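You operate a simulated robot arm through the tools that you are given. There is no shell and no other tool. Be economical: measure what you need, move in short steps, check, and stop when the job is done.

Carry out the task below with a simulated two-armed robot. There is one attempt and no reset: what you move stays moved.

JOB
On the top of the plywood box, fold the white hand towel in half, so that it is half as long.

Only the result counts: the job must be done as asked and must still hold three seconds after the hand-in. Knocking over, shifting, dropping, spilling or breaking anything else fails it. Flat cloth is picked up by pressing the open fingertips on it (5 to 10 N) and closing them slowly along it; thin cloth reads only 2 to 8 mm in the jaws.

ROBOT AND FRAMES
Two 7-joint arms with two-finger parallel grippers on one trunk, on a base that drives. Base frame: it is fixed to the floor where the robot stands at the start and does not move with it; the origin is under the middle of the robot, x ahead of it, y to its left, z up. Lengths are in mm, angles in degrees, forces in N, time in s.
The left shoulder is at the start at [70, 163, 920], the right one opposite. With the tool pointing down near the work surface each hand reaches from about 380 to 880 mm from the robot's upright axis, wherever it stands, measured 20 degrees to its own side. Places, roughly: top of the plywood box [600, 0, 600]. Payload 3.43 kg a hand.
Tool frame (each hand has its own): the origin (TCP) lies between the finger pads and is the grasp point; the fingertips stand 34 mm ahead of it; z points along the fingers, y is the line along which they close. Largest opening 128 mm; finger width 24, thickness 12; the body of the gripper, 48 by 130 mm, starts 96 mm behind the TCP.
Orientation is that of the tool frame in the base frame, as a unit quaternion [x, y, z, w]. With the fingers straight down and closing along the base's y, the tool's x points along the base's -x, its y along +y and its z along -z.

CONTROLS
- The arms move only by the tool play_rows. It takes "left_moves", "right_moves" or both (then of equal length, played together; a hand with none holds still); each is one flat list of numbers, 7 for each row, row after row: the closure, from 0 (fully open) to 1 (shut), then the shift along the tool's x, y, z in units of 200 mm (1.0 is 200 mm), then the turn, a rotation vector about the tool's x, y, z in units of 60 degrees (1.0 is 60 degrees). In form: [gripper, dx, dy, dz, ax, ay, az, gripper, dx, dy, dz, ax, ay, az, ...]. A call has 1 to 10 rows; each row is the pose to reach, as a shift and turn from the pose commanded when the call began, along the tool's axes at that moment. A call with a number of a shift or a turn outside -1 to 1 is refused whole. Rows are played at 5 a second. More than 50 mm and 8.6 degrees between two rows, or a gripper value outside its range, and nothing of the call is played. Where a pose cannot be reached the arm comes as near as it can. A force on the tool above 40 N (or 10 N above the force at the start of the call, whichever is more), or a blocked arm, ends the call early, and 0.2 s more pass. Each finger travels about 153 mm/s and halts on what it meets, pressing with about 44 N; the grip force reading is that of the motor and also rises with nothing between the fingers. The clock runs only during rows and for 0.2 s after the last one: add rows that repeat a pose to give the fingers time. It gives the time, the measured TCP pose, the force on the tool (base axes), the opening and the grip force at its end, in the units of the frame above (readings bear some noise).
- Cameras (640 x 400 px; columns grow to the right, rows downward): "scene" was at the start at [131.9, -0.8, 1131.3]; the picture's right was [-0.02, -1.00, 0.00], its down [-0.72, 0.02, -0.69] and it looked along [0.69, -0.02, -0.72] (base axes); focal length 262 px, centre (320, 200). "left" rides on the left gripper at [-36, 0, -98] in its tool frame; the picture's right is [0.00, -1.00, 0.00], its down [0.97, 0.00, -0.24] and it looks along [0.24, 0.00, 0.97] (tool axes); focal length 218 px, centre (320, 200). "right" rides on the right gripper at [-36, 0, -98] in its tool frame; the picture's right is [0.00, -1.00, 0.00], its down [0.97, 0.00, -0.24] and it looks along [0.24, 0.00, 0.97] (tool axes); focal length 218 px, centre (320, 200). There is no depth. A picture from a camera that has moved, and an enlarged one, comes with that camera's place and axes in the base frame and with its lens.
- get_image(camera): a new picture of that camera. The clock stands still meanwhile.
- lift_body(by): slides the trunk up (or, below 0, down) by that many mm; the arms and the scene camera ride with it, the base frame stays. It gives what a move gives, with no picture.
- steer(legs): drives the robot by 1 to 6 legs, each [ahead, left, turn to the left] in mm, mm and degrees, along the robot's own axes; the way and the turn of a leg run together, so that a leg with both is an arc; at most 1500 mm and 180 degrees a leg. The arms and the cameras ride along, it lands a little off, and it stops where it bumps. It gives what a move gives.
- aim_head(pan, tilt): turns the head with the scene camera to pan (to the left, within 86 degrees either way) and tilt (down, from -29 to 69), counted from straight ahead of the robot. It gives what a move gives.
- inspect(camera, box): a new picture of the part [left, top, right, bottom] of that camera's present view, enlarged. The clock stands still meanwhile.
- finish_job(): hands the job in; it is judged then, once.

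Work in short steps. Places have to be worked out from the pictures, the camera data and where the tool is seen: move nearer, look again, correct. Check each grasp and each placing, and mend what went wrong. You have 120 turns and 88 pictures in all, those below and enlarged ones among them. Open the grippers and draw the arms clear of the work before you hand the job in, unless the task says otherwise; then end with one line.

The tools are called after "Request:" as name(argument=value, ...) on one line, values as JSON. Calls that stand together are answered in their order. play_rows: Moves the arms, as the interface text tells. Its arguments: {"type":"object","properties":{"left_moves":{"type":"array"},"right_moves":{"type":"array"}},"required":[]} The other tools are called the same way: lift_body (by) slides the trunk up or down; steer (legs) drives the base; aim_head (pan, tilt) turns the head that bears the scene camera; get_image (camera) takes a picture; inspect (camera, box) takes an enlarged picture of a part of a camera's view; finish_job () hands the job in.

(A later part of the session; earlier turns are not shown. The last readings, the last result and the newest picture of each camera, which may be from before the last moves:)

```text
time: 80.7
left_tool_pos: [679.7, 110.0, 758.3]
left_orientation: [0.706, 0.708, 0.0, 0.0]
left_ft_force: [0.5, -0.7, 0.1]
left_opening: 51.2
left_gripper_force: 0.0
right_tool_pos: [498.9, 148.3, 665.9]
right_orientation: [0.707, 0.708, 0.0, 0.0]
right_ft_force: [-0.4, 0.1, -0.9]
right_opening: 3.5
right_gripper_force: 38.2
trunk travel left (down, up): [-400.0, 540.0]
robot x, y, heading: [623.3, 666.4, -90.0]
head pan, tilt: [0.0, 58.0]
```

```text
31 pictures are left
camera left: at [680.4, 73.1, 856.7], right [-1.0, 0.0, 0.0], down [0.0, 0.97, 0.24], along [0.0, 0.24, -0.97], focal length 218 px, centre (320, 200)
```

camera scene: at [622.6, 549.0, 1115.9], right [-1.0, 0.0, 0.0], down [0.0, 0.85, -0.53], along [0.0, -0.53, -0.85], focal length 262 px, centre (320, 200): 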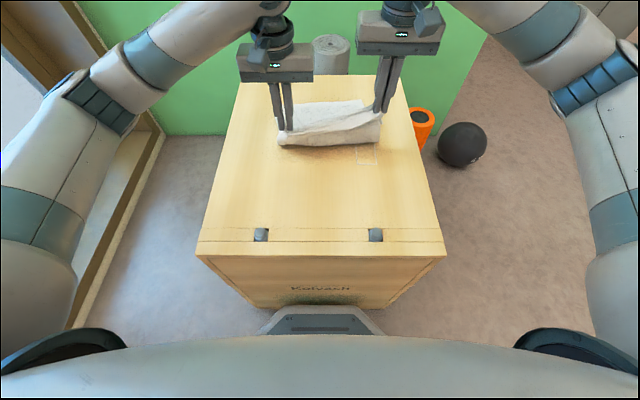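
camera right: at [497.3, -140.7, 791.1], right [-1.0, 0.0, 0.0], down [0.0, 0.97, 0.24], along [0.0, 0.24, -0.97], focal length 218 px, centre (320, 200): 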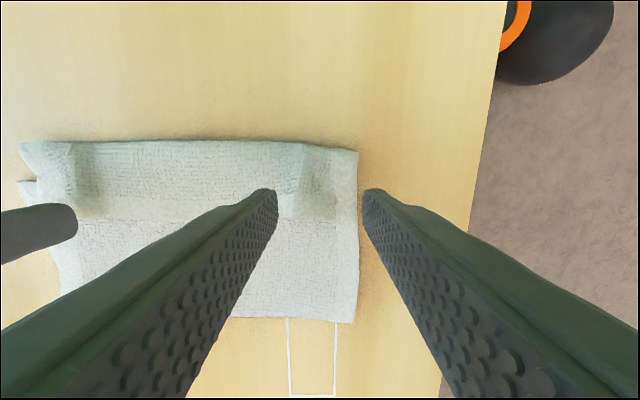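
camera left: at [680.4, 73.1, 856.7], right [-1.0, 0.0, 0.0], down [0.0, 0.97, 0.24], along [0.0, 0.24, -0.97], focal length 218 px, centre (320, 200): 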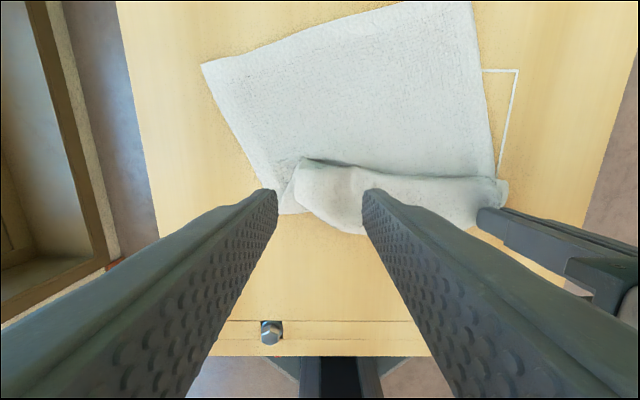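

The near-left strip now lies folded on top, its free edge at y ≈ 93. I press lightly on it with open fingertips and will sweep toward me to unroll it.

Request:
play_rows(left_moves=[0.6, 0, -0.06, 0.2, 0, 0, 0, 0.6, 0, -0.06, 0.38, 0, 0, 0, 0.6, 0, -0.06, 0.46, 0, 0, 0, 0.6, 0, -0.06, 0.5, 0, 0, 0, 0.6, 0, -0.06, 0.515, 0, 0, 0, 0.6, 0, -0.06, 0.515, 0, 0, 0])

```text
time: 82.1
left_tool_pos: [668.0, 108.0, 654.2]
left_orientation: [0.707, 0.708, -0.001, 0.0]
left_ft_force: [0.1, 1.9, 6.3]
left_opening: 51.2
left_gripper_force: 0.3
right_tool_pos: [498.7, 146.8, 666.9]
right_orientation: [0.707, 0.708, 0.001, -0.001]
right_ft_force: [-0.3, -0.2, 0.8]
right_opening: 3.8
right_gripper_force: 38.3
trunk travel left (down, up): [-400.0, 540.0]
robot x, y, heading: [620.2, 668.1, -90.0]
head pan, tilt: [0.0, 58.0]
```

6 N contact. I sweep 100 mm toward me, then lift and look.

Request:
play_rows(left_moves=[0.6, 0.07, 0, 0, 0, 0, 0, 0.6, 0.14, 0, 0, 0, 0, 0, 0.6, 0.21, 0, 0.002, 0, 0, 0, 0.6, 0.28, 0, 0.004, 0, 0, 0, 0.6, 0.35, 0, 0.006, 0, 0, 0, 0.6, 0.42, 0, 0.008, 0, 0, 0, 0.6, 0.5, 0, 0.008, 0, 0, 0, 0.6, 0.5, 0, -0.2, 0, 0, 0, 0.6, 0.4, 0, -0.4, 0, 0, 0, 0.6, 0.25, 0, -0.55, 0, 0, 0])

Request:
get_image(camera="left")

```text
time: 84.3
left_tool_pos: [668.6, 154.4, 765.2]
left_orientation: [0.706, 0.708, 0.002, -0.001]
left_ft_force: [0.0, -0.5, -0.1]
left_opening: 51.2
left_gripper_force: 0.0
right_tool_pos: [498.7, 148.2, 666.6]
right_orientation: [0.706, 0.708, 0.0, 0.0]
right_ft_force: [0.0, -0.3, 1.1]
right_opening: 3.9
right_gripper_force: 37.8
trunk travel left (down, up): [-400.0, 540.0]
robot x, y, heading: [618.3, 668.2, -89.9]
head pan, tilt: [0.0, 58.0]
```

```text
30 pictures are left
camera left: at [668.3, 118.6, 863.8], right [-1.0, 0.0, 0.0], down [0.0, 0.97, 0.24], along [0.0, 0.24, -0.97], focal length 218 px, centre (320, 200)
```

left: 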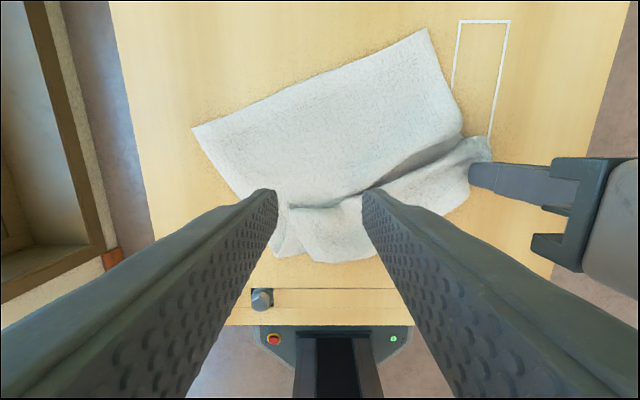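

Sweeping only slid the towel, but this folded strip is useful: with its free edge lying underside-up, I can pinch that edge and simply carry it on to the far edge with no flip. I release the right hand and look.

Request:
play_rows(left_moves=[0.6, 0, 0.1, -0.15, 0, 0, 0, 0.6, 0, 0.2, -0.3, 0, 0, 0, 0.6, 0, 0.2, -0.3, 0, 0, 0, 0.6, 0, 0.2, -0.3, 0, 0, 0, 0.6, 0, 0.2, -0.3, 0, 0, 0, 0.6, 0, 0.2, -0.3, 0, 0, 0], right_moves=[0.9, 0, 0, 0.02, 0, 0, 0, 0.8, 0, 0, 0.03, 0, 0, 0, 0.7, 0, 0, 0, 0, 0, 0, 0.6, 0, 0, -0.2, 0, 0, 0, 0.6, 0, -0.15, -0.4, 0, 0, 0, 0.6, 0, -0.35, -0.5, 0, 0, 0])

Request:
inspect(camera="scene", box=[220, 90, 420, 215])

Request:
get_image(camera="left")

```text
time: 85.7
left_tool_pos: [707.5, 157.3, 826.0]
left_orientation: [0.706, 0.708, 0.0, 0.001]
left_ft_force: [-0.8, -0.4, -0.8]
left_opening: 51.2
left_gripper_force: 0.1
right_tool_pos: [425.7, 146.3, 768.4]
right_orientation: [0.706, 0.708, 0.001, -0.001]
right_ft_force: [-0.5, 0.1, -0.1]
right_opening: 51.3
right_gripper_force: 0.1
trunk travel left (down, up): [-400.0, 540.0]
robot x, y, heading: [620.9, 664.6, -89.8]
head pan, tilt: [0.0, 58.0]
```

```text
3.20 times, centred on (320, 152) of scene
camera zoom: at [621.9, 549.4, 1115.9], right [-1.0, 0.0, 0.0], down [0.0, 0.85, -0.53], along [0.0, -0.53, -0.85], focal length 839 px, centre (320, 352)
```

zoom: 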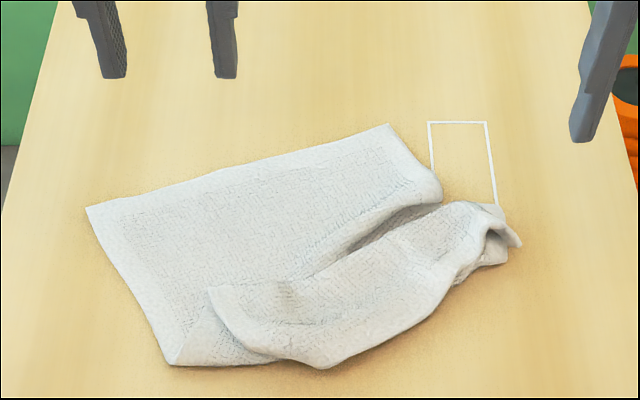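

```text
28 pictures are left
camera left: at [707.0, 120.2, 925.3], right [-1.0, 0.0, 0.0], down [0.0, 0.97, 0.24], along [0.0, 0.24, -0.97], focal length 218 px, centre (320, 200)
```

left: 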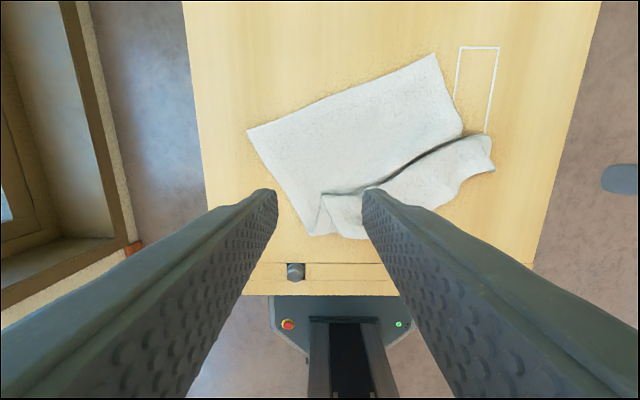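

The flap's left corner is at (702, 188) with its edge running at ~24°. I bring both hands above the two ends, yawed 24° to match, and look.

Request:
play_rows(left_moves=[0.6, 0.04, -0.06, 0.15, 0, 0, -0.1, 0.6, 0.08, -0.12, 0.3, 0, 0, -0.2, 0.6, 0.12, -0.17, 0.45, 0, 0, -0.3, 0.6, 0.15, -0.22, 0.6, 0, 0, -0.4, 0.6, 0.15, -0.22, 0.6, 0, 0, -0.4], right_moves=[0.6, 0, 0.1, 0.05, 0, 0, -0.1, 0.6, 0, 0.2, 0.1, 0, 0, -0.2, 0.6, -0.01, 0.3, 0.15, 0, 0, -0.3, 0.6, -0.03, 0.395, 0.19, 0, 0, -0.4, 0.6, -0.03, 0.395, 0.19, 0, 0, -0.4])

Request:
get_image(camera="right")

Request:
get_image(camera="left")

```text
time: 86.9
left_tool_pos: [662.4, 184.3, 705.1]
left_orientation: [0.543, 0.84, 0.001, -0.001]
left_ft_force: [-0.6, -0.7, 0.0]
left_opening: 51.1
left_gripper_force: 0.1
right_tool_pos: [508.0, 139.1, 731.0]
right_orientation: [0.544, 0.839, 0.0, 0.0]
right_ft_force: [0.8, 0.8, 0.3]
right_opening: 51.4
right_gripper_force: 0.0
trunk travel left (down, up): [-400.0, 540.0]
robot x, y, heading: [620.4, 667.9, -90.0]
head pan, tilt: [0.0, 58.0]
```

```text
27 pictures are left
camera right: at [523.2, 105.9, 827.6], right [-0.91, -0.41, 0.0], down [-0.4, 0.89, 0.24], along [-0.1, 0.22, -0.97], focal length 218 px, centre (320, 200)
```

right: 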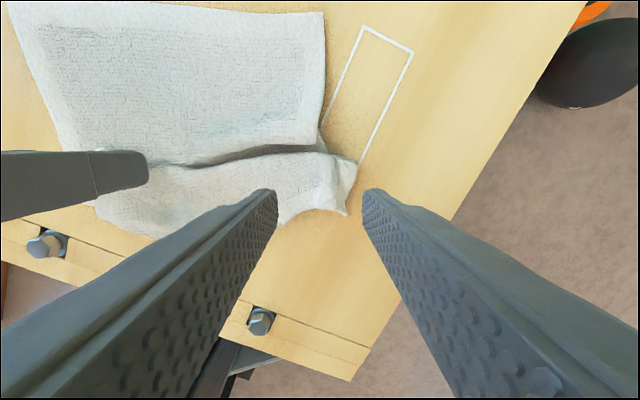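

```text
26 pictures are left
camera left: at [677.5, 151.5, 803.8], right [-0.91, -0.41, 0.0], down [-0.4, 0.89, 0.24], along [-0.1, 0.22, -0.97], focal length 218 px, centre (320, 200)
```

left: 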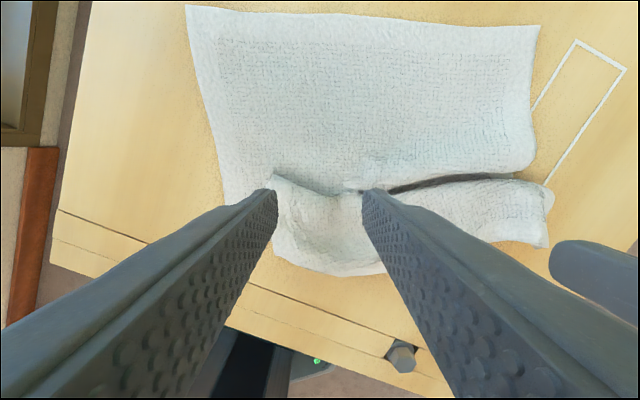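

I zoom in to find on which side of the strip the true hem lies.

Request:
inspect(camera="right", box=[120, 100, 380, 262])

Request:
inspect(camera="scene", box=[260, 140, 390, 215])

```text
2.46 times, centred on (250, 181) of right
camera zoom: at [523.2, 105.9, 827.6], right [-0.91, -0.41, 0.0], down [-0.4, 0.89, 0.24], along [-0.1, 0.22, -0.97], focal length 537 px, centre (492, 247)
```

zoom: 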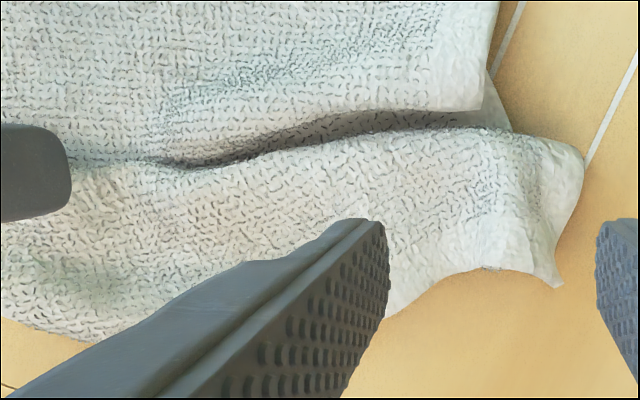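

```text
4.92 times, centred on (325, 178) of scene
camera zoom: at [622.4, 549.2, 1115.9], right [-1.0, 0.0, 0.0], down [0.0, 0.85, -0.53], along [0.0, -0.53, -0.85], focal length 1291 px, centre (295, 311)
```

zoom: 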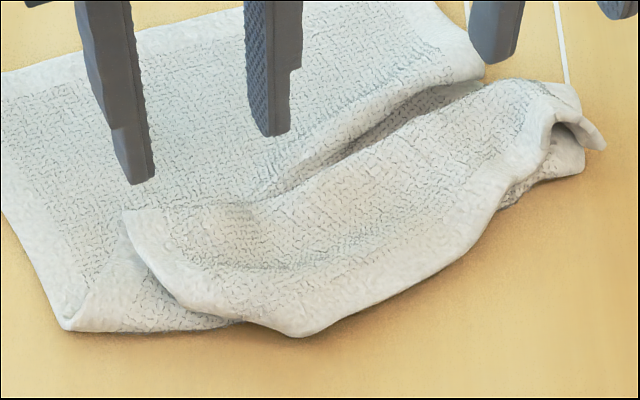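

Now it's clear: the strip is top-side up, near-left corner at (621, 249), near-right corner at (472, 155), with a Z-fold behind. I pinch the right corner first and move the left hand aside.

Request:
play_rows(left_moves=[0.6, 0, 0.05, -0.05, 0, 0, 0.1, 0.6, 0, 0.1, -0.1, 0, 0, 0.2, 0.6, 0, 0.15, -0.15, 0, 0, 0.3, 0.6, 0, 0.2, -0.2, 0, 0, 0.4, 0.6, 0, 0.2, -0.2, 0, 0, 0.4, 0.6, 0, 0.2, -0.2, 0, 0, 0.4], right_moves=[0.6, 0.1, 0.056, 0.1, 0, 0, 0, 0.6, 0.1, 0.056, 0.2, 0, 0, 0, 0.6, 0.1, 0.056, 0.3, 0, 0, 0, 0.6, 0.1, 0.056, 0.36, 0, 0, 0, 0.6, 0.1, 0.056, 0.395, 0, 0, 0, 0.6, 0.1, 0.056, 0.395, 0, 0, 0])

```text
time: 88.3
left_tool_pos: [700.0, 204.4, 746.6]
left_orientation: [0.706, 0.708, -0.001, 0.0]
left_ft_force: [1.0, 0.3, 0.4]
left_opening: 51.4
left_gripper_force: 0.1
right_tool_pos: [510.0, 163.2, 652.4]
right_orientation: [0.544, 0.839, -0.002, 0.002]
right_ft_force: [-2.0, -4.3, 24.4]
right_opening: 50.6
right_gripper_force: 0.1
trunk travel left (down, up): [-400.0, 540.0]
robot x, y, heading: [619.2, 669.7, -89.7]
head pan, tilt: [0.0, 58.0]
```

24 N is too much; I ease 4 mm and close slowly.

Request:
play_rows(right_moves=[0.6, 0, 0, -0.018, 0, 0, 0, 0.64, 0, 0, -0.018, 0, 0, 0, 0.68, 0, 0, -0.018, 0, 0, 0, 0.72, 0, 0, -0.018, 0, 0, 0, 0.76, 0, 0, -0.018, 0, 0, 0, 0.8, 0, 0, -0.018, 0, 0, 0, 0.85, 0, 0, -0.018, 0, 0, 0, 0.9, 0, 0, -0.018, 0, 0, 0, 0.95, 0, 0, -0.018, 0, 0, 0, 1, 0, 0, -0.018, 0, 0, 0])

Request:
get_image(camera="right")

```text
time: 90.5
left_tool_pos: [698.1, 203.7, 744.5]
left_orientation: [0.706, 0.708, -0.001, 0.0]
left_ft_force: [-0.5, -0.1, -0.4]
left_opening: 51.1
left_gripper_force: 0.0
right_tool_pos: [509.8, 163.8, 652.9]
right_orientation: [0.544, 0.839, 0.0, 0.0]
right_ft_force: [0.2, 0.1, 6.6]
right_opening: 10.1
right_gripper_force: 43.7
trunk travel left (down, up): [-400.0, 540.0]
robot x, y, heading: [620.2, 670.5, -89.9]
head pan, tilt: [0.0, 58.0]
```

```text
23 pictures are left
camera right: at [525.0, 130.4, 750.7], right [-0.91, -0.41, 0.0], down [-0.4, 0.89, 0.24], along [-0.1, 0.22, -0.97], focal length 218 px, centre (320, 200)
```

right: 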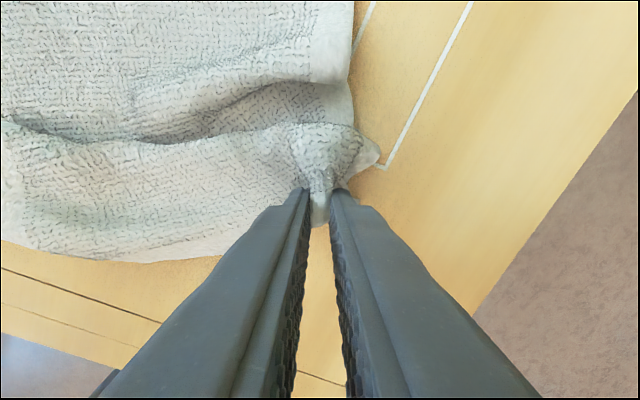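

10 mm means lower layers came along. I open a little, rise 6 mm and close again so that only the top ridge is taken.

Request:
play_rows(right_moves=[0.9, 0, 0, 0, 0, 0, 0, 0.78, 0, 0, -0.02, 0, 0, 0, 0.78, 0, 0, -0.035, 0, 0, 0, 0.82, 0, 0, -0.035, 0, 0, 0, 0.87, 0, 0, -0.035, 0, 0, 0, 0.92, 0, 0, -0.035, 0, 0, 0, 0.96, 0, 0, -0.035, 0, 0, 0, 1, 0, 0, -0.035, 0, 0, 0, 1, 0, 0, -0.035, 0, 0, 0])

```text
time: 92.5
left_tool_pos: [699.2, 203.2, 744.4]
left_orientation: [0.707, 0.708, 0.0, 0.0]
left_ft_force: [0.1, 0.5, 0.6]
left_opening: 51.0
left_gripper_force: 0.1
right_tool_pos: [509.8, 163.2, 659.9]
right_orientation: [0.544, 0.839, 0.001, 0.0]
right_ft_force: [0.8, 0.0, 0.3]
right_opening: 8.3
right_gripper_force: 42.3
trunk travel left (down, up): [-400.0, 540.0]
robot x, y, heading: [620.5, 661.3, -89.9]
head pan, tilt: [0.0, 58.0]
```

Still 8.3 mm. I lift it 90 mm toward the near side and look at what comes along.

Request:
play_rows(right_moves=[1, 0, 0, -0.15, 0, 0, 0, 1, 0.1, 0, -0.3, 0, 0, 0, 1, 0.2, -0.05, -0.42, 0, 0, 0, 1, 0.3, -0.1, -0.5, 0, 0, 0, 1, 0.3, -0.1, -0.5, 0, 0, 0])

Request:
inspect(camera="scene", box=[220, 80, 420, 205])

```text
time: 93.7
left_tool_pos: [699.1, 204.4, 744.5]
left_orientation: [0.707, 0.707, 0.001, -0.001]
left_ft_force: [-1.6, -0.8, 0.1]
left_opening: 51.1
left_gripper_force: 0.0
right_tool_pos: [466.1, 208.9, 759.1]
right_orientation: [0.543, 0.839, 0.001, -0.001]
right_ft_force: [0.3, 0.6, 0.3]
right_opening: 8.2
right_gripper_force: 43.0
trunk travel left (down, up): [-400.0, 540.0]
robot x, y, heading: [624.6, 668.5, -90.1]
head pan, tilt: [0.0, 58.0]
```

```text
3.20 times, centred on (320, 142) of scene
camera zoom: at [622.6, 548.7, 1115.8], right [-1.0, 0.0, 0.0], down [0.0, 0.85, -0.53], along [0.0, -0.53, -0.85], focal length 839 px, centre (320, 384)
```

zoom: 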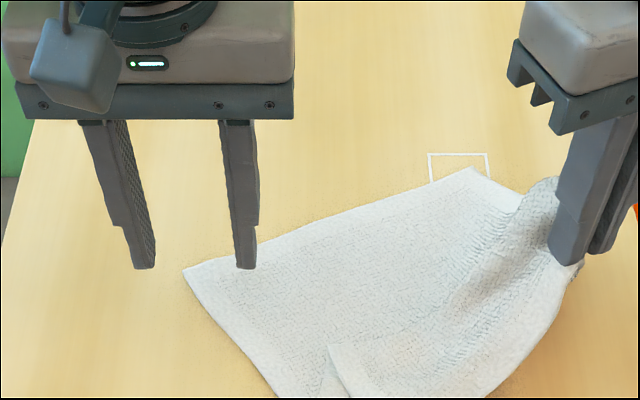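

I look at the whole towel, including the lower part of the view.

Request:
inspect(camera="scene", box=[240, 110, 440, 235])

```text
3.20 times, centred on (340, 172) of scene
camera zoom: at [622.6, 548.7, 1115.8], right [-1.0, 0.0, 0.0], down [0.0, 0.85, -0.53], along [0.0, -0.53, -0.85], focal length 839 px, centre (256, 288)
```

zoom: 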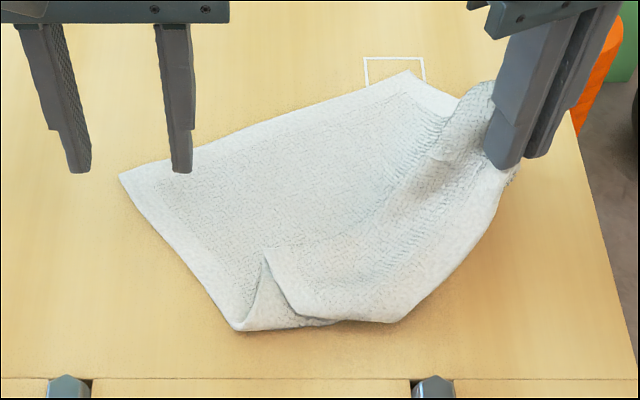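

The far edge is clean and single-layered with two free corners, so I'll hang the towel from that edge instead. I lower and release the right corner, then withdraw it.

Request:
play_rows(left_moves=[0.6, 0, 0.1, -0.1, 0, 0, 0, 0.6, 0, 0.2, -0.2, 0, 0, 0, 0.6, 0, 0.3, -0.2, 0, 0, 0, 0.6, 0, 0.4, -0.2, 0, 0, 0, 0.6, 0, 0.5, -0.2, 0, 0, 0, 0.6, 0, 0.5, -0.2, 0, 0, 0, 0.6, 0, 0.5, -0.2, 0, 0, 0, 0.6, 0, 0.5, -0.2, 0, 0, 0], right_moves=[1, 0, 0, 0.2, 0, 0, 0, 1, 0, 0, 0.4, 0, 0, 0, 1, 0, 0, 0.47, 0, 0, 0, 0.8, 0, 0, 0.47, 0, 0, 0, 0.6, 0, 0, 0.45, 0, 0, 0, 0.6, 0, 0, 0.25, 0, 0, 0, 0.6, 0, -0.1, 0.0, 0, 0, 0, 0.6, 0, -0.3, -0.1, 0, 0, 0])

Request:
inspect(camera="scene", box=[240, 110, 440, 235])

```text
refused: row 7 steps farther than a row can; nothing moved
```

```text
3.20 times, centred on (340, 172) of scene
camera zoom: at [622.6, 548.7, 1115.8], right [-1.0, 0.0, 0.0], down [0.0, 0.85, -0.53], along [0.0, -0.53, -0.85], focal length 839 px, centre (256, 288)
```

zoom: 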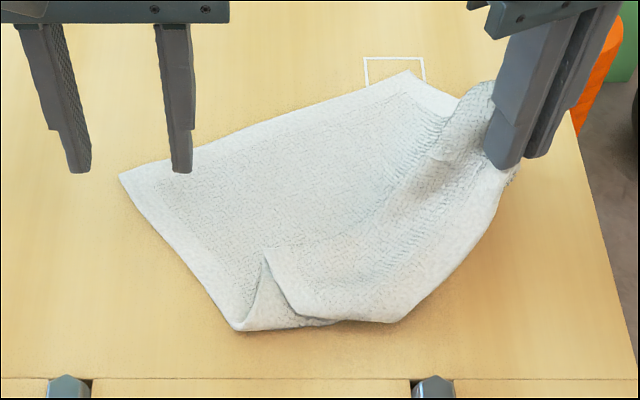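

A step was too long; I resend with smaller ones.

Request:
play_rows(left_moves=[0.6, 0, 0.1, -0.1, 0, 0, 0, 0.6, 0, 0.2, -0.2, 0, 0, 0, 0.6, 0, 0.3, -0.2, 0, 0, 0, 0.6, 0, 0.4, -0.2, 0, 0, 0, 0.6, 0, 0.5, -0.2, 0, 0, 0, 0.6, 0, 0.5, -0.2, 0, 0, 0, 0.6, 0, 0.5, -0.2, 0, 0, 0, 0.6, 0, 0.5, -0.2, 0, 0, 0, 0.6, 0, 0.5, -0.2, 0, 0, 0], right_moves=[1, 0, 0, 0.2, 0, 0, 0, 1, 0, 0, 0.4, 0, 0, 0, 1, 0, 0, 0.47, 0, 0, 0, 0.8, 0, 0, 0.47, 0, 0, 0, 0.6, 0, 0, 0.45, 0, 0, 0, 0.6, 0, 0, 0.25, 0, 0, 0, 0.6, 0, -0.05, 0.05, 0, 0, 0, 0.6, 0, -0.2, -0.1, 0, 0, 0, 0.6, 0, -0.4, -0.1, 0, 0, 0])

Request:
inspect(camera="scene", box=[240, 110, 440, 235])

```text
time: 95.7
left_tool_pos: [796.4, 205.1, 783.9]
left_orientation: [0.707, 0.708, 0.0, 0.0]
left_ft_force: [-0.5, -0.4, 0.8]
left_opening: 51.0
left_gripper_force: 0.1
right_tool_pos: [390.1, 177.7, 779.7]
right_orientation: [0.543, 0.84, 0.001, 0.001]
right_ft_force: [-0.6, -0.4, 0.0]
right_opening: 51.3
right_gripper_force: 0.1
trunk travel left (down, up): [-400.0, 540.0]
robot x, y, heading: [623.0, 670.5, -90.0]
head pan, tilt: [0.0, 58.0]
```

```text
3.20 times, centred on (340, 172) of scene
camera zoom: at [621.6, 549.0, 1115.8], right [-1.0, 0.0, 0.0], down [0.0, 0.85, -0.53], along [0.0, -0.53, -0.85], focal length 839 px, centre (256, 288)
```

zoom: 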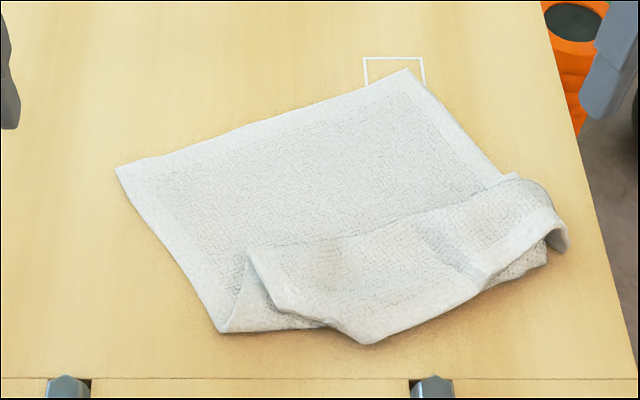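

Far corners are at (730, 126) and (494, 19), edge angle ~24°. I go above the pinch points (685, 123) and (526, 51), yawed along that edge.

Request:
play_rows(left_moves=[0.6, -0.08, -0.11, 0.08, 0, 0, -0.08, 0.6, -0.16, -0.22, 0.16, 0, 0, -0.16, 0.6, -0.24, -0.33, 0.24, 0, 0, -0.24, 0.6, -0.32, -0.44, 0.32, 0, 0, -0.32, 0.6, -0.41, -0.555, 0.42, 0, 0, -0.4, 0.6, -0.41, -0.555, 0.5, 0, 0, -0.4, 0.6, -0.41, -0.555, 0.5, 0, 0, -0.4], right_moves=[0.6, -0.17, 0.07, 0.08, 0, 0, 0, 0.6, -0.34, 0.14, 0.16, 0, 0, 0, 0.6, -0.51, 0.21, 0.24, 0, 0, 0, 0.6, -0.68, 0.29, 0.32, 0, 0, 0, 0.6, -0.857, 0.362, 0.4, 0, 0, 0, 0.6, -0.857, 0.362, 0.48, 0, 0, 0, 0.6, -0.857, 0.362, 0.48, 0, 0, 0])

Request:
get_image(camera="left")

Request:
get_image(camera="right")

```text
time: 97.3
left_tool_pos: [688.7, 123.0, 683.9]
left_orientation: [0.543, 0.84, 0.0, 0.0]
left_ft_force: [-0.3, 0.5, 0.2]
left_opening: 51.2
left_gripper_force: 0.0
right_tool_pos: [530.8, 48.6, 683.8]
right_orientation: [0.544, 0.839, 0.0, 0.0]
right_ft_force: [0.1, 0.5, -0.4]
right_opening: 51.1
right_gripper_force: 0.1
trunk travel left (down, up): [-400.0, 540.0]
robot x, y, heading: [622.7, 671.8, -90.0]
head pan, tilt: [0.0, 58.0]
```

```text
18 pictures are left
camera left: at [703.6, 89.4, 783.1], right [-0.91, -0.41, 0.0], down [-0.4, 0.89, 0.24], along [-0.1, 0.22, -0.97], focal length 218 px, centre (320, 200)
```

left: 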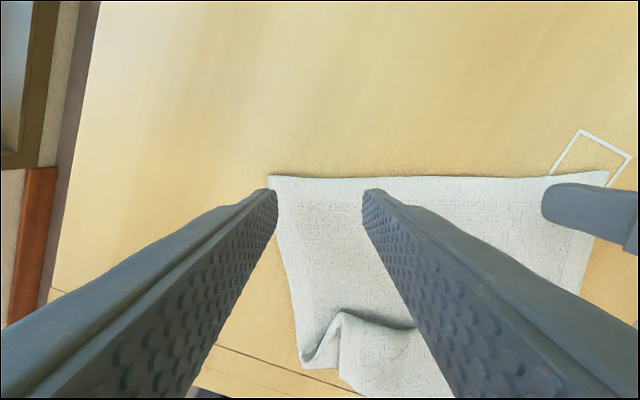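

```text
17 pictures are left
camera right: at [544.9, 15.4, 780.7], right [-0.91, -0.41, 0.0], down [-0.4, 0.89, 0.24], along [-0.1, 0.22, -0.97], focal length 218 px, centre (320, 200)
```

right: 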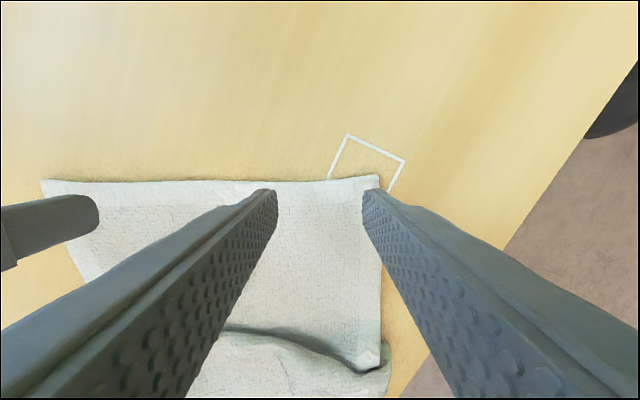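

Both hands are well placed (12 mm inside the edge). Small centring shift, then down to contact.

Request:
play_rows(left_moves=[0.6, 0.02, -0.025, 0.08, 0, 0, 0, 0.6, 0.02, -0.025, 0.14, 0, 0, 0, 0.6, 0.02, -0.025, 0.165, 0, 0, 0, 0.6, 0.02, -0.025, 0.178, 0, 0, 0, 0.6, 0.02, -0.025, 0.178, 0, 0, 0], right_moves=[0.6, 0.02, -0.02, 0.08, 0, 0, 0, 0.6, 0.02, -0.02, 0.14, 0, 0, 0, 0.6, 0.02, -0.02, 0.165, 0, 0, 0, 0.6, 0.02, -0.02, 0.178, 0, 0, 0, 0.6, 0.02, -0.02, 0.178, 0, 0, 0])

```text
time: 98.5
left_tool_pos: [682.1, 123.7, 647.6]
left_orientation: [0.544, 0.839, 0.0, 0.001]
left_ft_force: [-1.1, -0.9, 4.6]
left_opening: 51.3
left_gripper_force: 0.3
right_tool_pos: [525.7, 53.8, 649.1]
right_orientation: [0.544, 0.839, 0.0, 0.0]
right_ft_force: [-0.4, -0.7, 3.2]
right_opening: 51.3
right_gripper_force: 0.1
trunk travel left (down, up): [-400.0, 540.0]
robot x, y, heading: [620.8, 666.7, -89.9]
head pan, tilt: [0.0, 58.0]
```

Contact at 4.6 and 3.2 N. I press ~1.2 mm more and close slowly as in the good grasp.

Request:
play_rows(left_moves=[0.6, 0, 0, 0.005, 0, 0, 0, 0.62, 0, 0, 0.005, 0, 0, 0, 0.64, 0, 0, 0.005, 0, 0, 0, 0.66, 0, 0, 0.005, 0, 0, 0, 0.68, 0, 0, 0.005, 0, 0, 0, 0.7, 0, 0, 0.005, 0, 0, 0, 0.72, 0, 0, 0.005, 0, 0, 0, 0.74, 0, 0, 0.005, 0, 0, 0, 0.76, 0, 0, 0.005, 0, 0, 0, 0.78, 0, 0, 0.005, 0, 0, 0], right_moves=[0.6, 0, 0, 0.0065, 0, 0, 0, 0.62, 0, 0, 0.0065, 0, 0, 0, 0.64, 0, 0, 0.0065, 0, 0, 0, 0.66, 0, 0, 0.0065, 0, 0, 0, 0.68, 0, 0, 0.0065, 0, 0, 0, 0.7, 0, 0, 0.0065, 0, 0, 0, 0.72, 0, 0, 0.0065, 0, 0, 0, 0.74, 0, 0, 0.0065, 0, 0, 0, 0.76, 0, 0, 0.0065, 0, 0, 0, 0.78, 0, 0, 0.0065, 0, 0, 0])

Request:
play_rows(left_moves=[0.8, 0, 0, -0.001, 0, 0, 0, 0.82, 0, 0, -0.001, 0, 0, 0, 0.84, 0, 0, -0.001, 0, 0, 0, 0.86, 0, 0, -0.001, 0, 0, 0, 0.88, 0, 0, -0.001, 0, 0, 0, 0.9, 0, 0, -0.001, 0, 0, 0, 0.93, 0, 0, -0.001, 0, 0, 0, 0.96, 0, 0, -0.001, 0, 0, 0, 1, 0, 0, -0.001, 0, 0, 0, 1, 0, 0, -0.001, 0, 0, 0], right_moves=[0.8, 0, 0, 0, 0, 0, 0, 0.82, 0, 0, 0, 0, 0, 0, 0.84, 0, 0, 0, 0, 0, 0, 0.86, 0, 0, 0, 0, 0, 0, 0.88, 0, 0, 0, 0, 0, 0, 0.9, 0, 0, 0, 0, 0, 0, 0.93, 0, 0, 0, 0, 0, 0, 0.96, 0, 0, 0, 0, 0, 0, 1, 0, 0, 0, 0, 0, 0, 1, 0, 0, 0, 0, 0, 0])

```text
time: 100.7
left_tool_pos: [683.2, 124.5, 648.0]
left_orientation: [0.544, 0.839, 0.0, -0.001]
left_ft_force: [0.2, -0.3, 5.6]
left_opening: 27.8
left_gripper_force: 0.1
right_tool_pos: [524.9, 53.3, 647.1]
right_orientation: [0.544, 0.839, 0.0, 0.0]
right_ft_force: [0.6, 0.3, 9.0]
right_opening: 27.2
right_gripper_force: 0.0
trunk travel left (down, up): [-400.0, 540.0]
robot x, y, heading: [619.4, 664.8, -89.7]
head pan, tilt: [0.0, 58.0]
```

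```text
time: 102.9
left_tool_pos: [681.9, 122.5, 648.1]
left_orientation: [0.544, 0.839, -0.002, -0.001]
left_ft_force: [-19.4, -10.2, 3.5]
left_opening: 4.2
left_gripper_force: 38.7
right_tool_pos: [527.4, 53.6, 647.2]
right_orientation: [0.543, 0.84, 0.001, 0.0]
right_ft_force: [20.3, 11.7, 8.8]
right_opening: 4.2
right_gripper_force: 38.5
trunk travel left (down, up): [-400.0, 540.0]
robot x, y, heading: [620.7, 669.5, -89.9]
head pan, tilt: [0.0, 58.0]
```

Both grips read 4.2 mm with a taut edge between. I ease the tension 6 mm each, lift 200 mm and un-yaw so that the edge lies along x.

Request:
play_rows(left_moves=[1, 0, -0.03, -0.1, 0, 0, 0, 1, 0, -0.03, -0.22, 0, 0, 0, 1, 0, -0.03, -0.34, 0, 0, 0, 1, -0.03, -0.035, -0.46, 0, 0, 0.08, 1, -0.07, -0.04, -0.58, 0, 0, 0.16, 1, -0.1, -0.05, -0.7, 0, 0, 0.24, 1, -0.14, -0.06, -0.82, 0, 0, 0.32, 1, -0.171, -0.071, -0.92, 0, 0, 0.4, 1, -0.171, -0.071, -1, 0, 0, 0.4], right_moves=[1, 0, 0.03, -0.1, 0, 0, 0, 1, 0, 0.03, -0.22, 0, 0, 0, 1, 0, 0.03, -0.34, 0, 0, 0, 1, 0.03, 0.035, -0.46, 0, 0, 0.08, 1, 0.07, 0.04, -0.58, 0, 0, 0.16, 1, 0.1, 0.05, -0.7, 0, 0, 0.24, 1, 0.14, 0.06, -0.82, 0, 0, 0.32, 1, 0.171, 0.071, -0.92, 0, 0, 0.4, 1, 0.171, 0.071, -1, 0, 0, 0.4])

Request:
play_rows(left_moves=[1, 0, 0, -0.12, 0, 0, 0, 1, 0, 0, -0.25, 0, 0, 0, 1, 0, 0, -0.38, 0, 0, 0, 1, 0, 0, -0.5, 0, 0, 0, 1, 0, 0, -0.62, 0, 0, 0, 1, 0, 0, -0.74, 0, 0, 0, 1, 0, 0, -0.82, 0, 0, 0, 1, 0, 0, -0.82, 0, 0, 0, 1, 0, 0, -0.82, 0, 0, 0], right_moves=[1, 0, 0, -0.12, 0, 0, 0, 1, 0, 0, -0.25, 0, 0, 0, 1, 0, 0, -0.38, 0, 0, 0, 1, 0, 0, -0.5, 0, 0, 0, 1, 0, 0, -0.62, 0, 0, 0, 1, 0, 0, -0.74, 0, 0, 0, 1, 0, 0, -0.82, 0, 0, 0, 1, 0, 0, -0.82, 0, 0, 0, 1, 0, 0, -0.82, 0, 0, 0])

Request:
get_image(camera="scene")

```text
time: 104.9
left_tool_pos: [681.8, 87.2, 848.7]
left_orientation: [0.707, 0.708, 0.0, 0.001]
left_ft_force: [0.0, 0.1, -0.5]
left_opening: 3.5
left_gripper_force: 38.1
right_tool_pos: [523.8, 90.7, 847.1]
right_orientation: [0.707, 0.708, 0.0, -0.001]
right_ft_force: [0.1, 0.6, 0.9]
right_opening: 4.1
right_gripper_force: 38.4
trunk travel left (down, up): [-400.0, 540.0]
robot x, y, heading: [617.3, 669.1, -89.9]
head pan, tilt: [0.0, 58.0]
```

```text
time: 106.9
left_tool_pos: [682.4, 88.6, 1010.2]
left_orientation: [0.707, 0.707, 0.0, 0.0]
left_ft_force: [-1.7, 0.0, 0.4]
left_opening: 3.1
left_gripper_force: 38.5
right_tool_pos: [522.1, 92.0, 1012.6]
right_orientation: [0.707, 0.708, 0.0, 0.0]
right_ft_force: [1.4, 0.4, -0.2]
right_opening: 3.7
right_gripper_force: 38.5
trunk travel left (down, up): [-400.0, 540.0]
robot x, y, heading: [623.2, 668.4, -89.9]
head pan, tilt: [0.0, 58.0]
```

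```text
16 pictures are left
camera scene: at [622.5, 549.1, 1115.9], right [-1.0, 0.0, 0.0], down [0.0, 0.85, -0.53], along [0.0, -0.53, -0.85], focal length 262 px, centre (320, 200)
```

scene: 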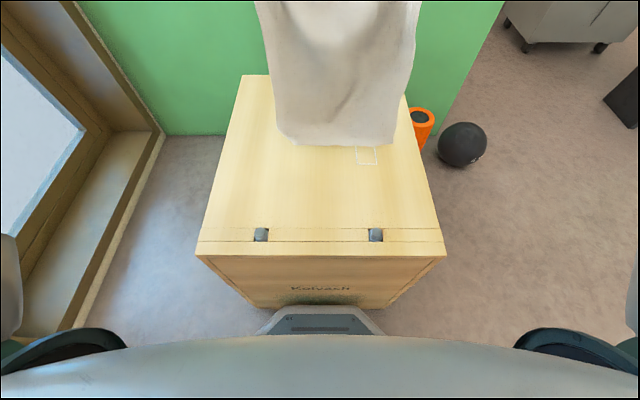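

It hangs straight and level, bottom edge ~27 mm above the box. I move to y ≈ -10 and set the bottom edge down there.

Request:
play_rows(left_moves=[1, -0.12, 0, 0, 0, 0, 0, 1, -0.25, 0, 0, 0, 0, 0, 1, -0.38, 0, 0, 0, 0, 0, 1, -0.5, 0, 0, 0, 0, 0, 1, -0.5, 0, 0, 0, 0, 0, 1, -0.5, 0, 0, 0, 0, 0, 1, -0.5, 0, 0.08, 0, 0, 0, 1, -0.5, 0, 0.14, 0, 0, 0, 1, -0.5, 0, 0.14, 0, 0, 0], right_moves=[1, -0.12, 0, 0, 0, 0, 0, 1, -0.25, 0, 0, 0, 0, 0, 1, -0.38, 0, 0, 0, 0, 0, 1, -0.51, 0, 0, 0, 0, 0, 1, -0.51, 0, 0, 0, 0, 0, 1, -0.51, 0, 0, 0, 0, 0, 1, -0.51, 0, 0.08, 0, 0, 0, 1, -0.51, 0, 0.15, 0, 0, 0, 1, -0.51, 0, 0.15, 0, 0, 0])

Request:
get_image(camera="scene")

```text
time: 108.9
left_tool_pos: [684.2, -12.9, 984.9]
left_orientation: [0.707, 0.707, 0.0, 0.0]
left_ft_force: [-2.0, -0.3, 0.0]
left_opening: 3.6
left_gripper_force: 37.9
right_tool_pos: [522.7, -14.0, 979.6]
right_orientation: [0.706, 0.708, 0.001, 0.0]
right_ft_force: [0.9, 0.9, 0.5]
right_opening: 3.8
right_gripper_force: 38.4
trunk travel left (down, up): [-400.0, 540.0]
robot x, y, heading: [618.2, 665.7, -89.9]
head pan, tilt: [0.0, 58.0]
```

```text
15 pictures are left
camera scene: at [622.6, 549.0, 1115.9], right [-1.0, 0.0, 0.0], down [0.0, 0.85, -0.53], along [0.0, -0.53, -0.85], focal length 262 px, centre (320, 200)
```

scene: 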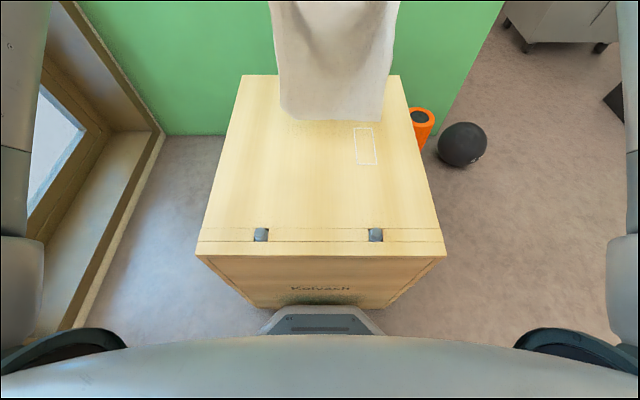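

The bottom edge touches at y ≈ -20. I lay the lower half toward me along a diagonal.

Request:
play_rows(left_moves=[1, 0.06, 0, 0.1, 0, 0, 0, 1, 0.16, 0, 0.2, 0, 0, 0, 1, 0.26, 0, 0.3, 0, 0, 0, 1, 0.36, 0, 0.4, 0, 0, 0, 1, 0.46, 0, 0.5, 0, 0, 0, 1, 0.56, 0, 0.6, 0, 0, 0, 1, 0.66, 0, 0.7, 0, 0, 0, 1, 0.77, 0, 0.79, 0, 0, 0, 1, 0.88, 0, 0.86, 0, 0, 0, 1, 0.95, 0, 0.92, 0, 0, 0], right_moves=[1, 0.06, 0, 0.1, 0, 0, 0, 1, 0.16, 0, 0.2, 0, 0, 0, 1, 0.26, 0, 0.3, 0, 0, 0, 1, 0.36, 0, 0.4, 0, 0, 0, 1, 0.46, 0, 0.5, 0, 0, 0, 1, 0.56, 0, 0.6, 0, 0, 0, 1, 0.66, 0, 0.7, 0, 0, 0, 1, 0.77, 0, 0.79, 0, 0, 0, 1, 0.88, 0, 0.86, 0, 0, 0, 1, 0.95, 0, 0.92, 0, 0, 0])

Request:
get_image(camera="left")

```text
time: 111.1
left_tool_pos: [684.3, 178.3, 802.3]
left_orientation: [0.705, 0.709, 0.001, 0.0]
left_ft_force: [-2.3, 0.5, 0.0]
left_opening: 3.5
left_gripper_force: 38.5
right_tool_pos: [523.4, 178.8, 796.4]
right_orientation: [0.707, 0.707, 0.0, 0.0]
right_ft_force: [1.7, 0.0, 0.1]
right_opening: 3.6
right_gripper_force: 38.4
trunk travel left (down, up): [-400.0, 540.0]
robot x, y, heading: [621.4, 666.0, -89.8]
head pan, tilt: [0.0, 58.0]
```

```text
14 pictures are left
camera left: at [685.0, 141.7, 901.1], right [-1.0, 0.0, 0.0], down [0.0, 0.97, 0.24], along [0.0, 0.24, -0.97], focal length 218 px, centre (320, 200)
```

left: 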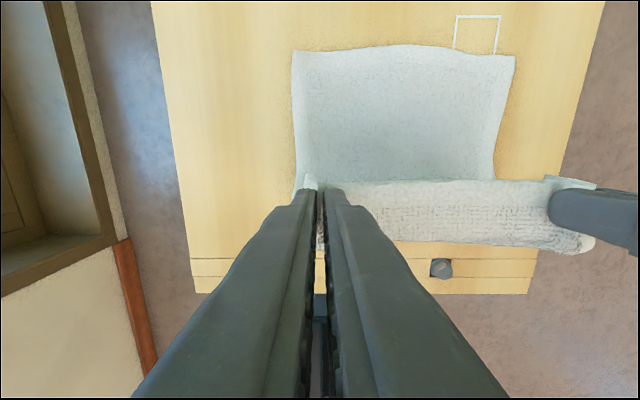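

The lower half lies flat, bottom edge at y ≈ 33 (it slid ~50 mm), full width. The fold line should be at y ≈ 212 and the upper edge should land at y ≈ 33; I seat the fold and bring the held edge over.

Request:
play_rows(left_moves=[1, 0.15, 0, 0.01, 0, 0, 0, 1, 0.285, 0, 0.035, 0, 0, 0, 1, 0.11, 0, -0.02, 0, 0, 0, 1, -0.09, 0, 0, 0, 0, 0, 1, -0.265, 0, 0.085, 0, 0, 0, 1, -0.415, 0, 0.21, 0, 0, 0, 1, -0.535, 0, 0.35, 0, 0, 0, 1, -0.62, 0, 0.51, 0, 0, 0, 1, -0.62, 0, 0.51, 0, 0, 0], right_moves=[1, 0.15, 0, 0.0, 0, 0, 0, 1, 0.285, 0, 0.02, 0, 0, 0, 1, 0.11, 0, -0.04, 0, 0, 0, 1, -0.09, 0, -0.02, 0, 0, 0, 1, -0.265, 0, 0.065, 0, 0, 0, 1, -0.415, 0, 0.19, 0, 0, 0, 1, -0.535, 0, 0.33, 0, 0, 0, 1, -0.62, 0, 0.49, 0, 0, 0, 1, -0.62, 0, 0.49, 0, 0, 0])

Request:
get_image(camera="left")

Request:
get_image(camera="scene")

```text
time: 113.1
left_tool_pos: [684.8, 54.5, 698.0]
left_orientation: [0.706, 0.708, 0.0, 0.001]
left_ft_force: [-3.2, 0.2, 0.0]
left_opening: 3.7
left_gripper_force: 38.3
right_tool_pos: [522.5, 54.6, 697.8]
right_orientation: [0.707, 0.707, 0.0, 0.0]
right_ft_force: [4.0, -0.2, -0.3]
right_opening: 3.9
right_gripper_force: 38.7
trunk travel left (down, up): [-400.0, 540.0]
robot x, y, heading: [618.7, 668.0, -89.6]
head pan, tilt: [0.0, 58.0]
```

```text
13 pictures are left
camera left: at [685.0, 17.8, 796.8], right [-1.0, 0.0, 0.0], down [0.0, 0.97, 0.24], along [0.0, 0.24, -0.97], focal length 218 px, centre (320, 200)
```

left: 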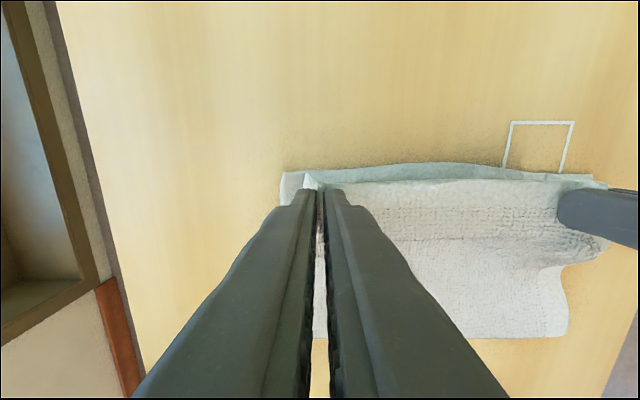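

```text
12 pictures are left
camera scene: at [622.5, 549.4, 1116.0], right [-1.0, 0.0, 0.0], down [0.0, 0.85, -0.53], along [0.0, -0.53, -0.85], focal length 262 px, centre (320, 200)
```

scene: 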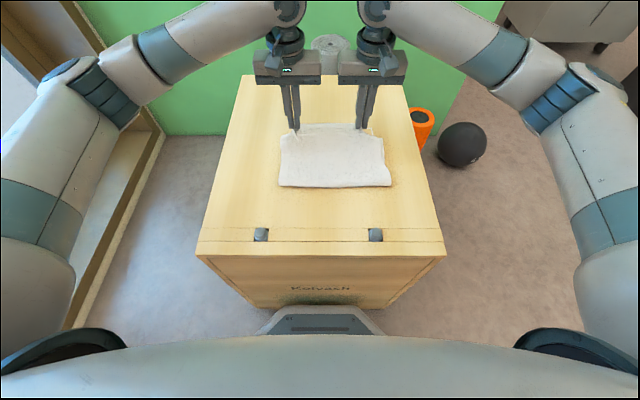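

Excellent: hem flat, no curl, fold at y ≈ 200, lower edge at y ≈ 35. I lower to the layer with the upper edge at y ≈ 35 and open gently.

Request:
play_rows(left_moves=[1, -0.03, 0, 0.07, 0, 0, 0, 1, -0.045, 0, 0.14, 0, 0, 0, 1, -0.045, 0, 0.195, 0, 0, 0, 1, -0.045, 0, 0.205, 0, 0, 0, 0.95, -0.045, 0, 0.205, 0, 0, 0, 0.88, -0.045, 0, 0.205, 0, 0, 0, 0.8, -0.045, 0, 0.205, 0, 0, 0, 0.7, -0.045, 0, 0.2, 0, 0, 0, 0.7, -0.045, 0, 0.1, 0, 0, 0, 0.7, -0.045, 0, 0, 0, 0, 0], right_moves=[1, -0.03, 0, 0.07, 0, 0, 0, 1, -0.045, 0, 0.14, 0, 0, 0, 1, -0.045, 0, 0.195, 0, 0, 0, 1, -0.045, 0, 0.205, 0, 0, 0, 0.95, -0.045, 0, 0.205, 0, 0, 0, 0.88, -0.045, 0, 0.205, 0, 0, 0, 0.8, -0.045, 0, 0.205, 0, 0, 0, 0.7, -0.045, 0, 0.2, 0, 0, 0, 0.7, -0.045, 0, 0.1, 0, 0, 0, 0.7, -0.045, 0, 0, 0, 0, 0])

Request:
play_rows(left_moves=[0.7, 0, 0, -0.2, 0, 0, 0, 0.7, 0, 0.2, -0.3, 0, 0, 0, 0.7, 0, 0.4, -0.3, 0, 0, 0, 0.7, 0, 0.6, -0.3, 0, 0, 0, 0.7, 0, 0.6, -0.3, 0, 0, 0], right_moves=[0.7, 0, 0, -0.2, 0, 0, 0, 0.7, 0, -0.2, -0.3, 0, 0, 0, 0.7, 0, -0.4, -0.3, 0, 0, 0, 0.7, 0, -0.6, -0.3, 0, 0, 0, 0.7, 0, -0.6, -0.3, 0, 0, 0])

Request:
inspect(camera="scene", box=[240, 100, 420, 212])

```text
time: 115.3
left_tool_pos: [683.6, 44.9, 697.9]
left_orientation: [0.706, 0.708, -0.001, 0.0]
left_ft_force: [0.1, 0.3, -0.2]
left_opening: 38.2
left_gripper_force: 0.1
right_tool_pos: [522.6, 45.0, 698.9]
right_orientation: [0.707, 0.707, -0.001, 0.0]
right_ft_force: [-0.2, 0.0, 0.6]
right_opening: 38.5
right_gripper_force: 0.1
trunk travel left (down, up): [-400.0, 540.0]
robot x, y, heading: [621.0, 668.3, -89.9]
head pan, tilt: [0.0, 58.0]
```

```text
time: 116.5
left_tool_pos: [803.8, 43.3, 757.0]
left_orientation: [0.707, 0.708, -0.001, 0.0]
left_ft_force: [-0.5, 0.4, 0.2]
left_opening: 38.5
left_gripper_force: 0.0
right_tool_pos: [400.9, 45.3, 757.5]
right_orientation: [0.706, 0.708, 0.001, -0.001]
right_ft_force: [0.0, -0.2, -0.2]
right_opening: 38.5
right_gripper_force: 0.0
trunk travel left (down, up): [-400.0, 540.0]
robot x, y, heading: [621.6, 664.6, -90.0]
head pan, tilt: [0.0, 58.0]
```

```text
3.56 times, centred on (330, 156) of scene
camera zoom: at [622.5, 548.6, 1115.8], right [-1.0, 0.0, 0.0], down [0.0, 0.85, -0.53], along [0.0, -0.53, -0.85], focal length 933 px, centre (284, 356)
```

zoom: 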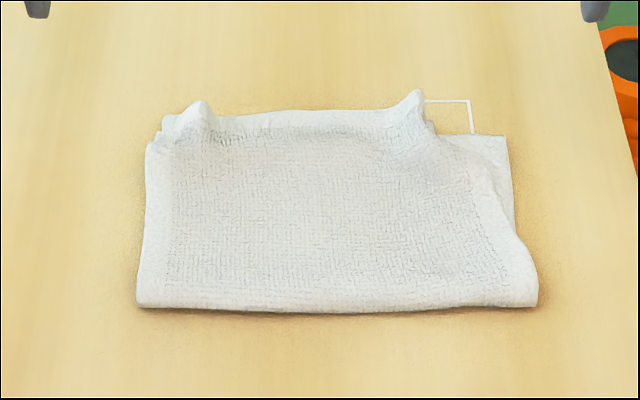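

Very good half fold. Only the two pinch peaks remain; I'll set nearly closed fingertips on each peak and open them gently to spread the cloth flat.

Request:
play_rows(left_moves=[0.8, 0, -0.2, 0, 0, 0, 0, 0.93, 0, -0.4, 0.05, 0, 0, 0, 0.93, 0, -0.6, 0.1, 0, 0, 0, 0.93, 0, -0.6, 0.25, 0, 0, 0, 0.93, 0, -0.6, 0.4, 0, 0, 0, 0.93, 0, -0.6, 0.48, 0, 0, 0, 0.93, 0, -0.6, 0.51, 0, 0, 0, 0.93, 0, -0.6, 0.51, 0, 0, 0], right_moves=[0.8, 0, 0.2, 0, 0, 0, 0, 0.93, 0, 0.4, 0.05, 0, 0, 0, 0.93, 0, 0.61, 0.1, 0, 0, 0, 0.93, 0, 0.61, 0.25, 0, 0, 0, 0.93, 0, 0.61, 0.4, 0, 0, 0, 0.93, 0, 0.61, 0.48, 0, 0, 0, 0.93, 0, 0.61, 0.51, 0, 0, 0, 0.93, 0, 0.61, 0.51, 0, 0, 0])

```text
time: 118.3
left_tool_pos: [683.0, 44.8, 654.6]
left_orientation: [0.706, 0.708, 0.0, 0.0]
left_ft_force: [0.8, 0.2, -0.4]
left_opening: 8.9
left_gripper_force: 0.1
right_tool_pos: [525.0, 44.1, 657.3]
right_orientation: [0.706, 0.708, 0.0, 0.0]
right_ft_force: [-1.0, 1.1, 4.2]
right_opening: 9.7
right_gripper_force: 0.4
trunk travel left (down, up): [-400.0, 540.0]
robot x, y, heading: [619.0, 666.9, -90.0]
head pan, tilt: [0.0, 58.0]
```

Right 4 N, left barely touching. I lower the left 3 mm and open slowly to spread, then rise.

Request:
play_rows(left_moves=[0.93, 0, 0, 0.015, 0, 0, 0, 0.87, 0, 0, 0.018, 0, 0, 0, 0.81, 0, 0, 0.02, 0, 0, 0, 0.75, 0, 0, 0.02, 0, 0, 0, 0.69, 0, 0, 0.02, 0, 0, 0, 0.63, 0, 0, 0.02, 0, 0, 0, 0.57, 0, 0, 0.02, 0, 0, 0, 0.57, 0, 0, -0.15, 0, 0, 0, 0.57, 0, 0, -0.35, 0, 0, 0], right_moves=[0.93, 0, 0, 0.005, 0, 0, 0, 0.87, 0, 0, 0.013, 0, 0, 0, 0.81, 0, 0, 0.02, 0, 0, 0, 0.75, 0, 0, 0.025, 0, 0, 0, 0.69, 0, 0, 0.025, 0, 0, 0, 0.63, 0, 0, 0.025, 0, 0, 0, 0.57, 0, 0, 0.025, 0, 0, 0, 0.57, 0, 0, -0.15, 0, 0, 0, 0.57, 0, 0, -0.35, 0, 0, 0])

Request:
play_rows(left_moves=[0.57, 0, 0.1, -0.2, 0, 0, 0, 0.57, 0, 0.25, -0.3, 0, 0, 0, 0.57, 0, 0.45, -0.35, 0, 0, 0, 0.57, 0, 0.65, -0.35, 0, 0, 0, 0.57, 0, 0.65, -0.35, 0, 0, 0], right_moves=[0.57, 0, -0.1, -0.2, 0, 0, 0, 0.57, 0, -0.25, -0.3, 0, 0, 0, 0.57, 0, -0.45, -0.35, 0, 0, 0, 0.57, 0, -0.65, -0.35, 0, 0, 0, 0.57, 0, -0.65, -0.35, 0, 0, 0])

Request:
inspect(camera="scene", box=[240, 100, 420, 212])

```text
time: 120.3
left_tool_pos: [682.1, 44.4, 727.6]
left_orientation: [0.707, 0.708, 0.0, 0.001]
left_ft_force: [0.2, -0.6, 0.5]
left_opening: 55.0
left_gripper_force: 0.1
right_tool_pos: [527.0, 43.4, 725.5]
right_orientation: [0.707, 0.707, -0.001, -0.001]
right_ft_force: [-0.5, 0.3, -0.2]
right_opening: 55.2
right_gripper_force: 0.0
trunk travel left (down, up): [-400.0, 540.0]
robot x, y, heading: [621.3, 669.2, -90.1]
head pan, tilt: [0.0, 58.0]
```

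```text
time: 121.5
left_tool_pos: [813.2, 44.0, 796.3]
left_orientation: [0.706, 0.708, 0.0, 0.0]
left_ft_force: [0.2, -0.2, 0.0]
left_opening: 55.2
left_gripper_force: 0.1
right_tool_pos: [394.7, 45.2, 795.3]
right_orientation: [0.707, 0.708, 0.0, 0.0]
right_ft_force: [-0.7, 0.3, 0.7]
right_opening: 55.2
right_gripper_force: 0.0
trunk travel left (down, up): [-400.0, 540.0]
robot x, y, heading: [622.9, 666.1, -89.8]
head pan, tilt: [0.0, 58.0]
```

```text
3.56 times, centred on (330, 156) of scene
camera zoom: at [622.4, 548.8, 1115.8], right [-1.0, 0.0, 0.0], down [0.0, 0.85, -0.53], along [0.0, -0.53, -0.85], focal length 933 px, centre (284, 356)
```

zoom: 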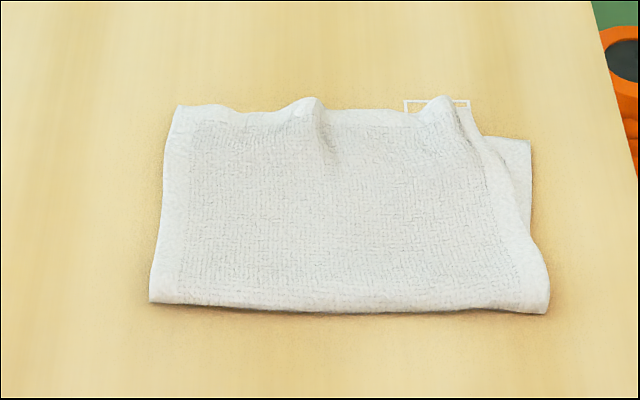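

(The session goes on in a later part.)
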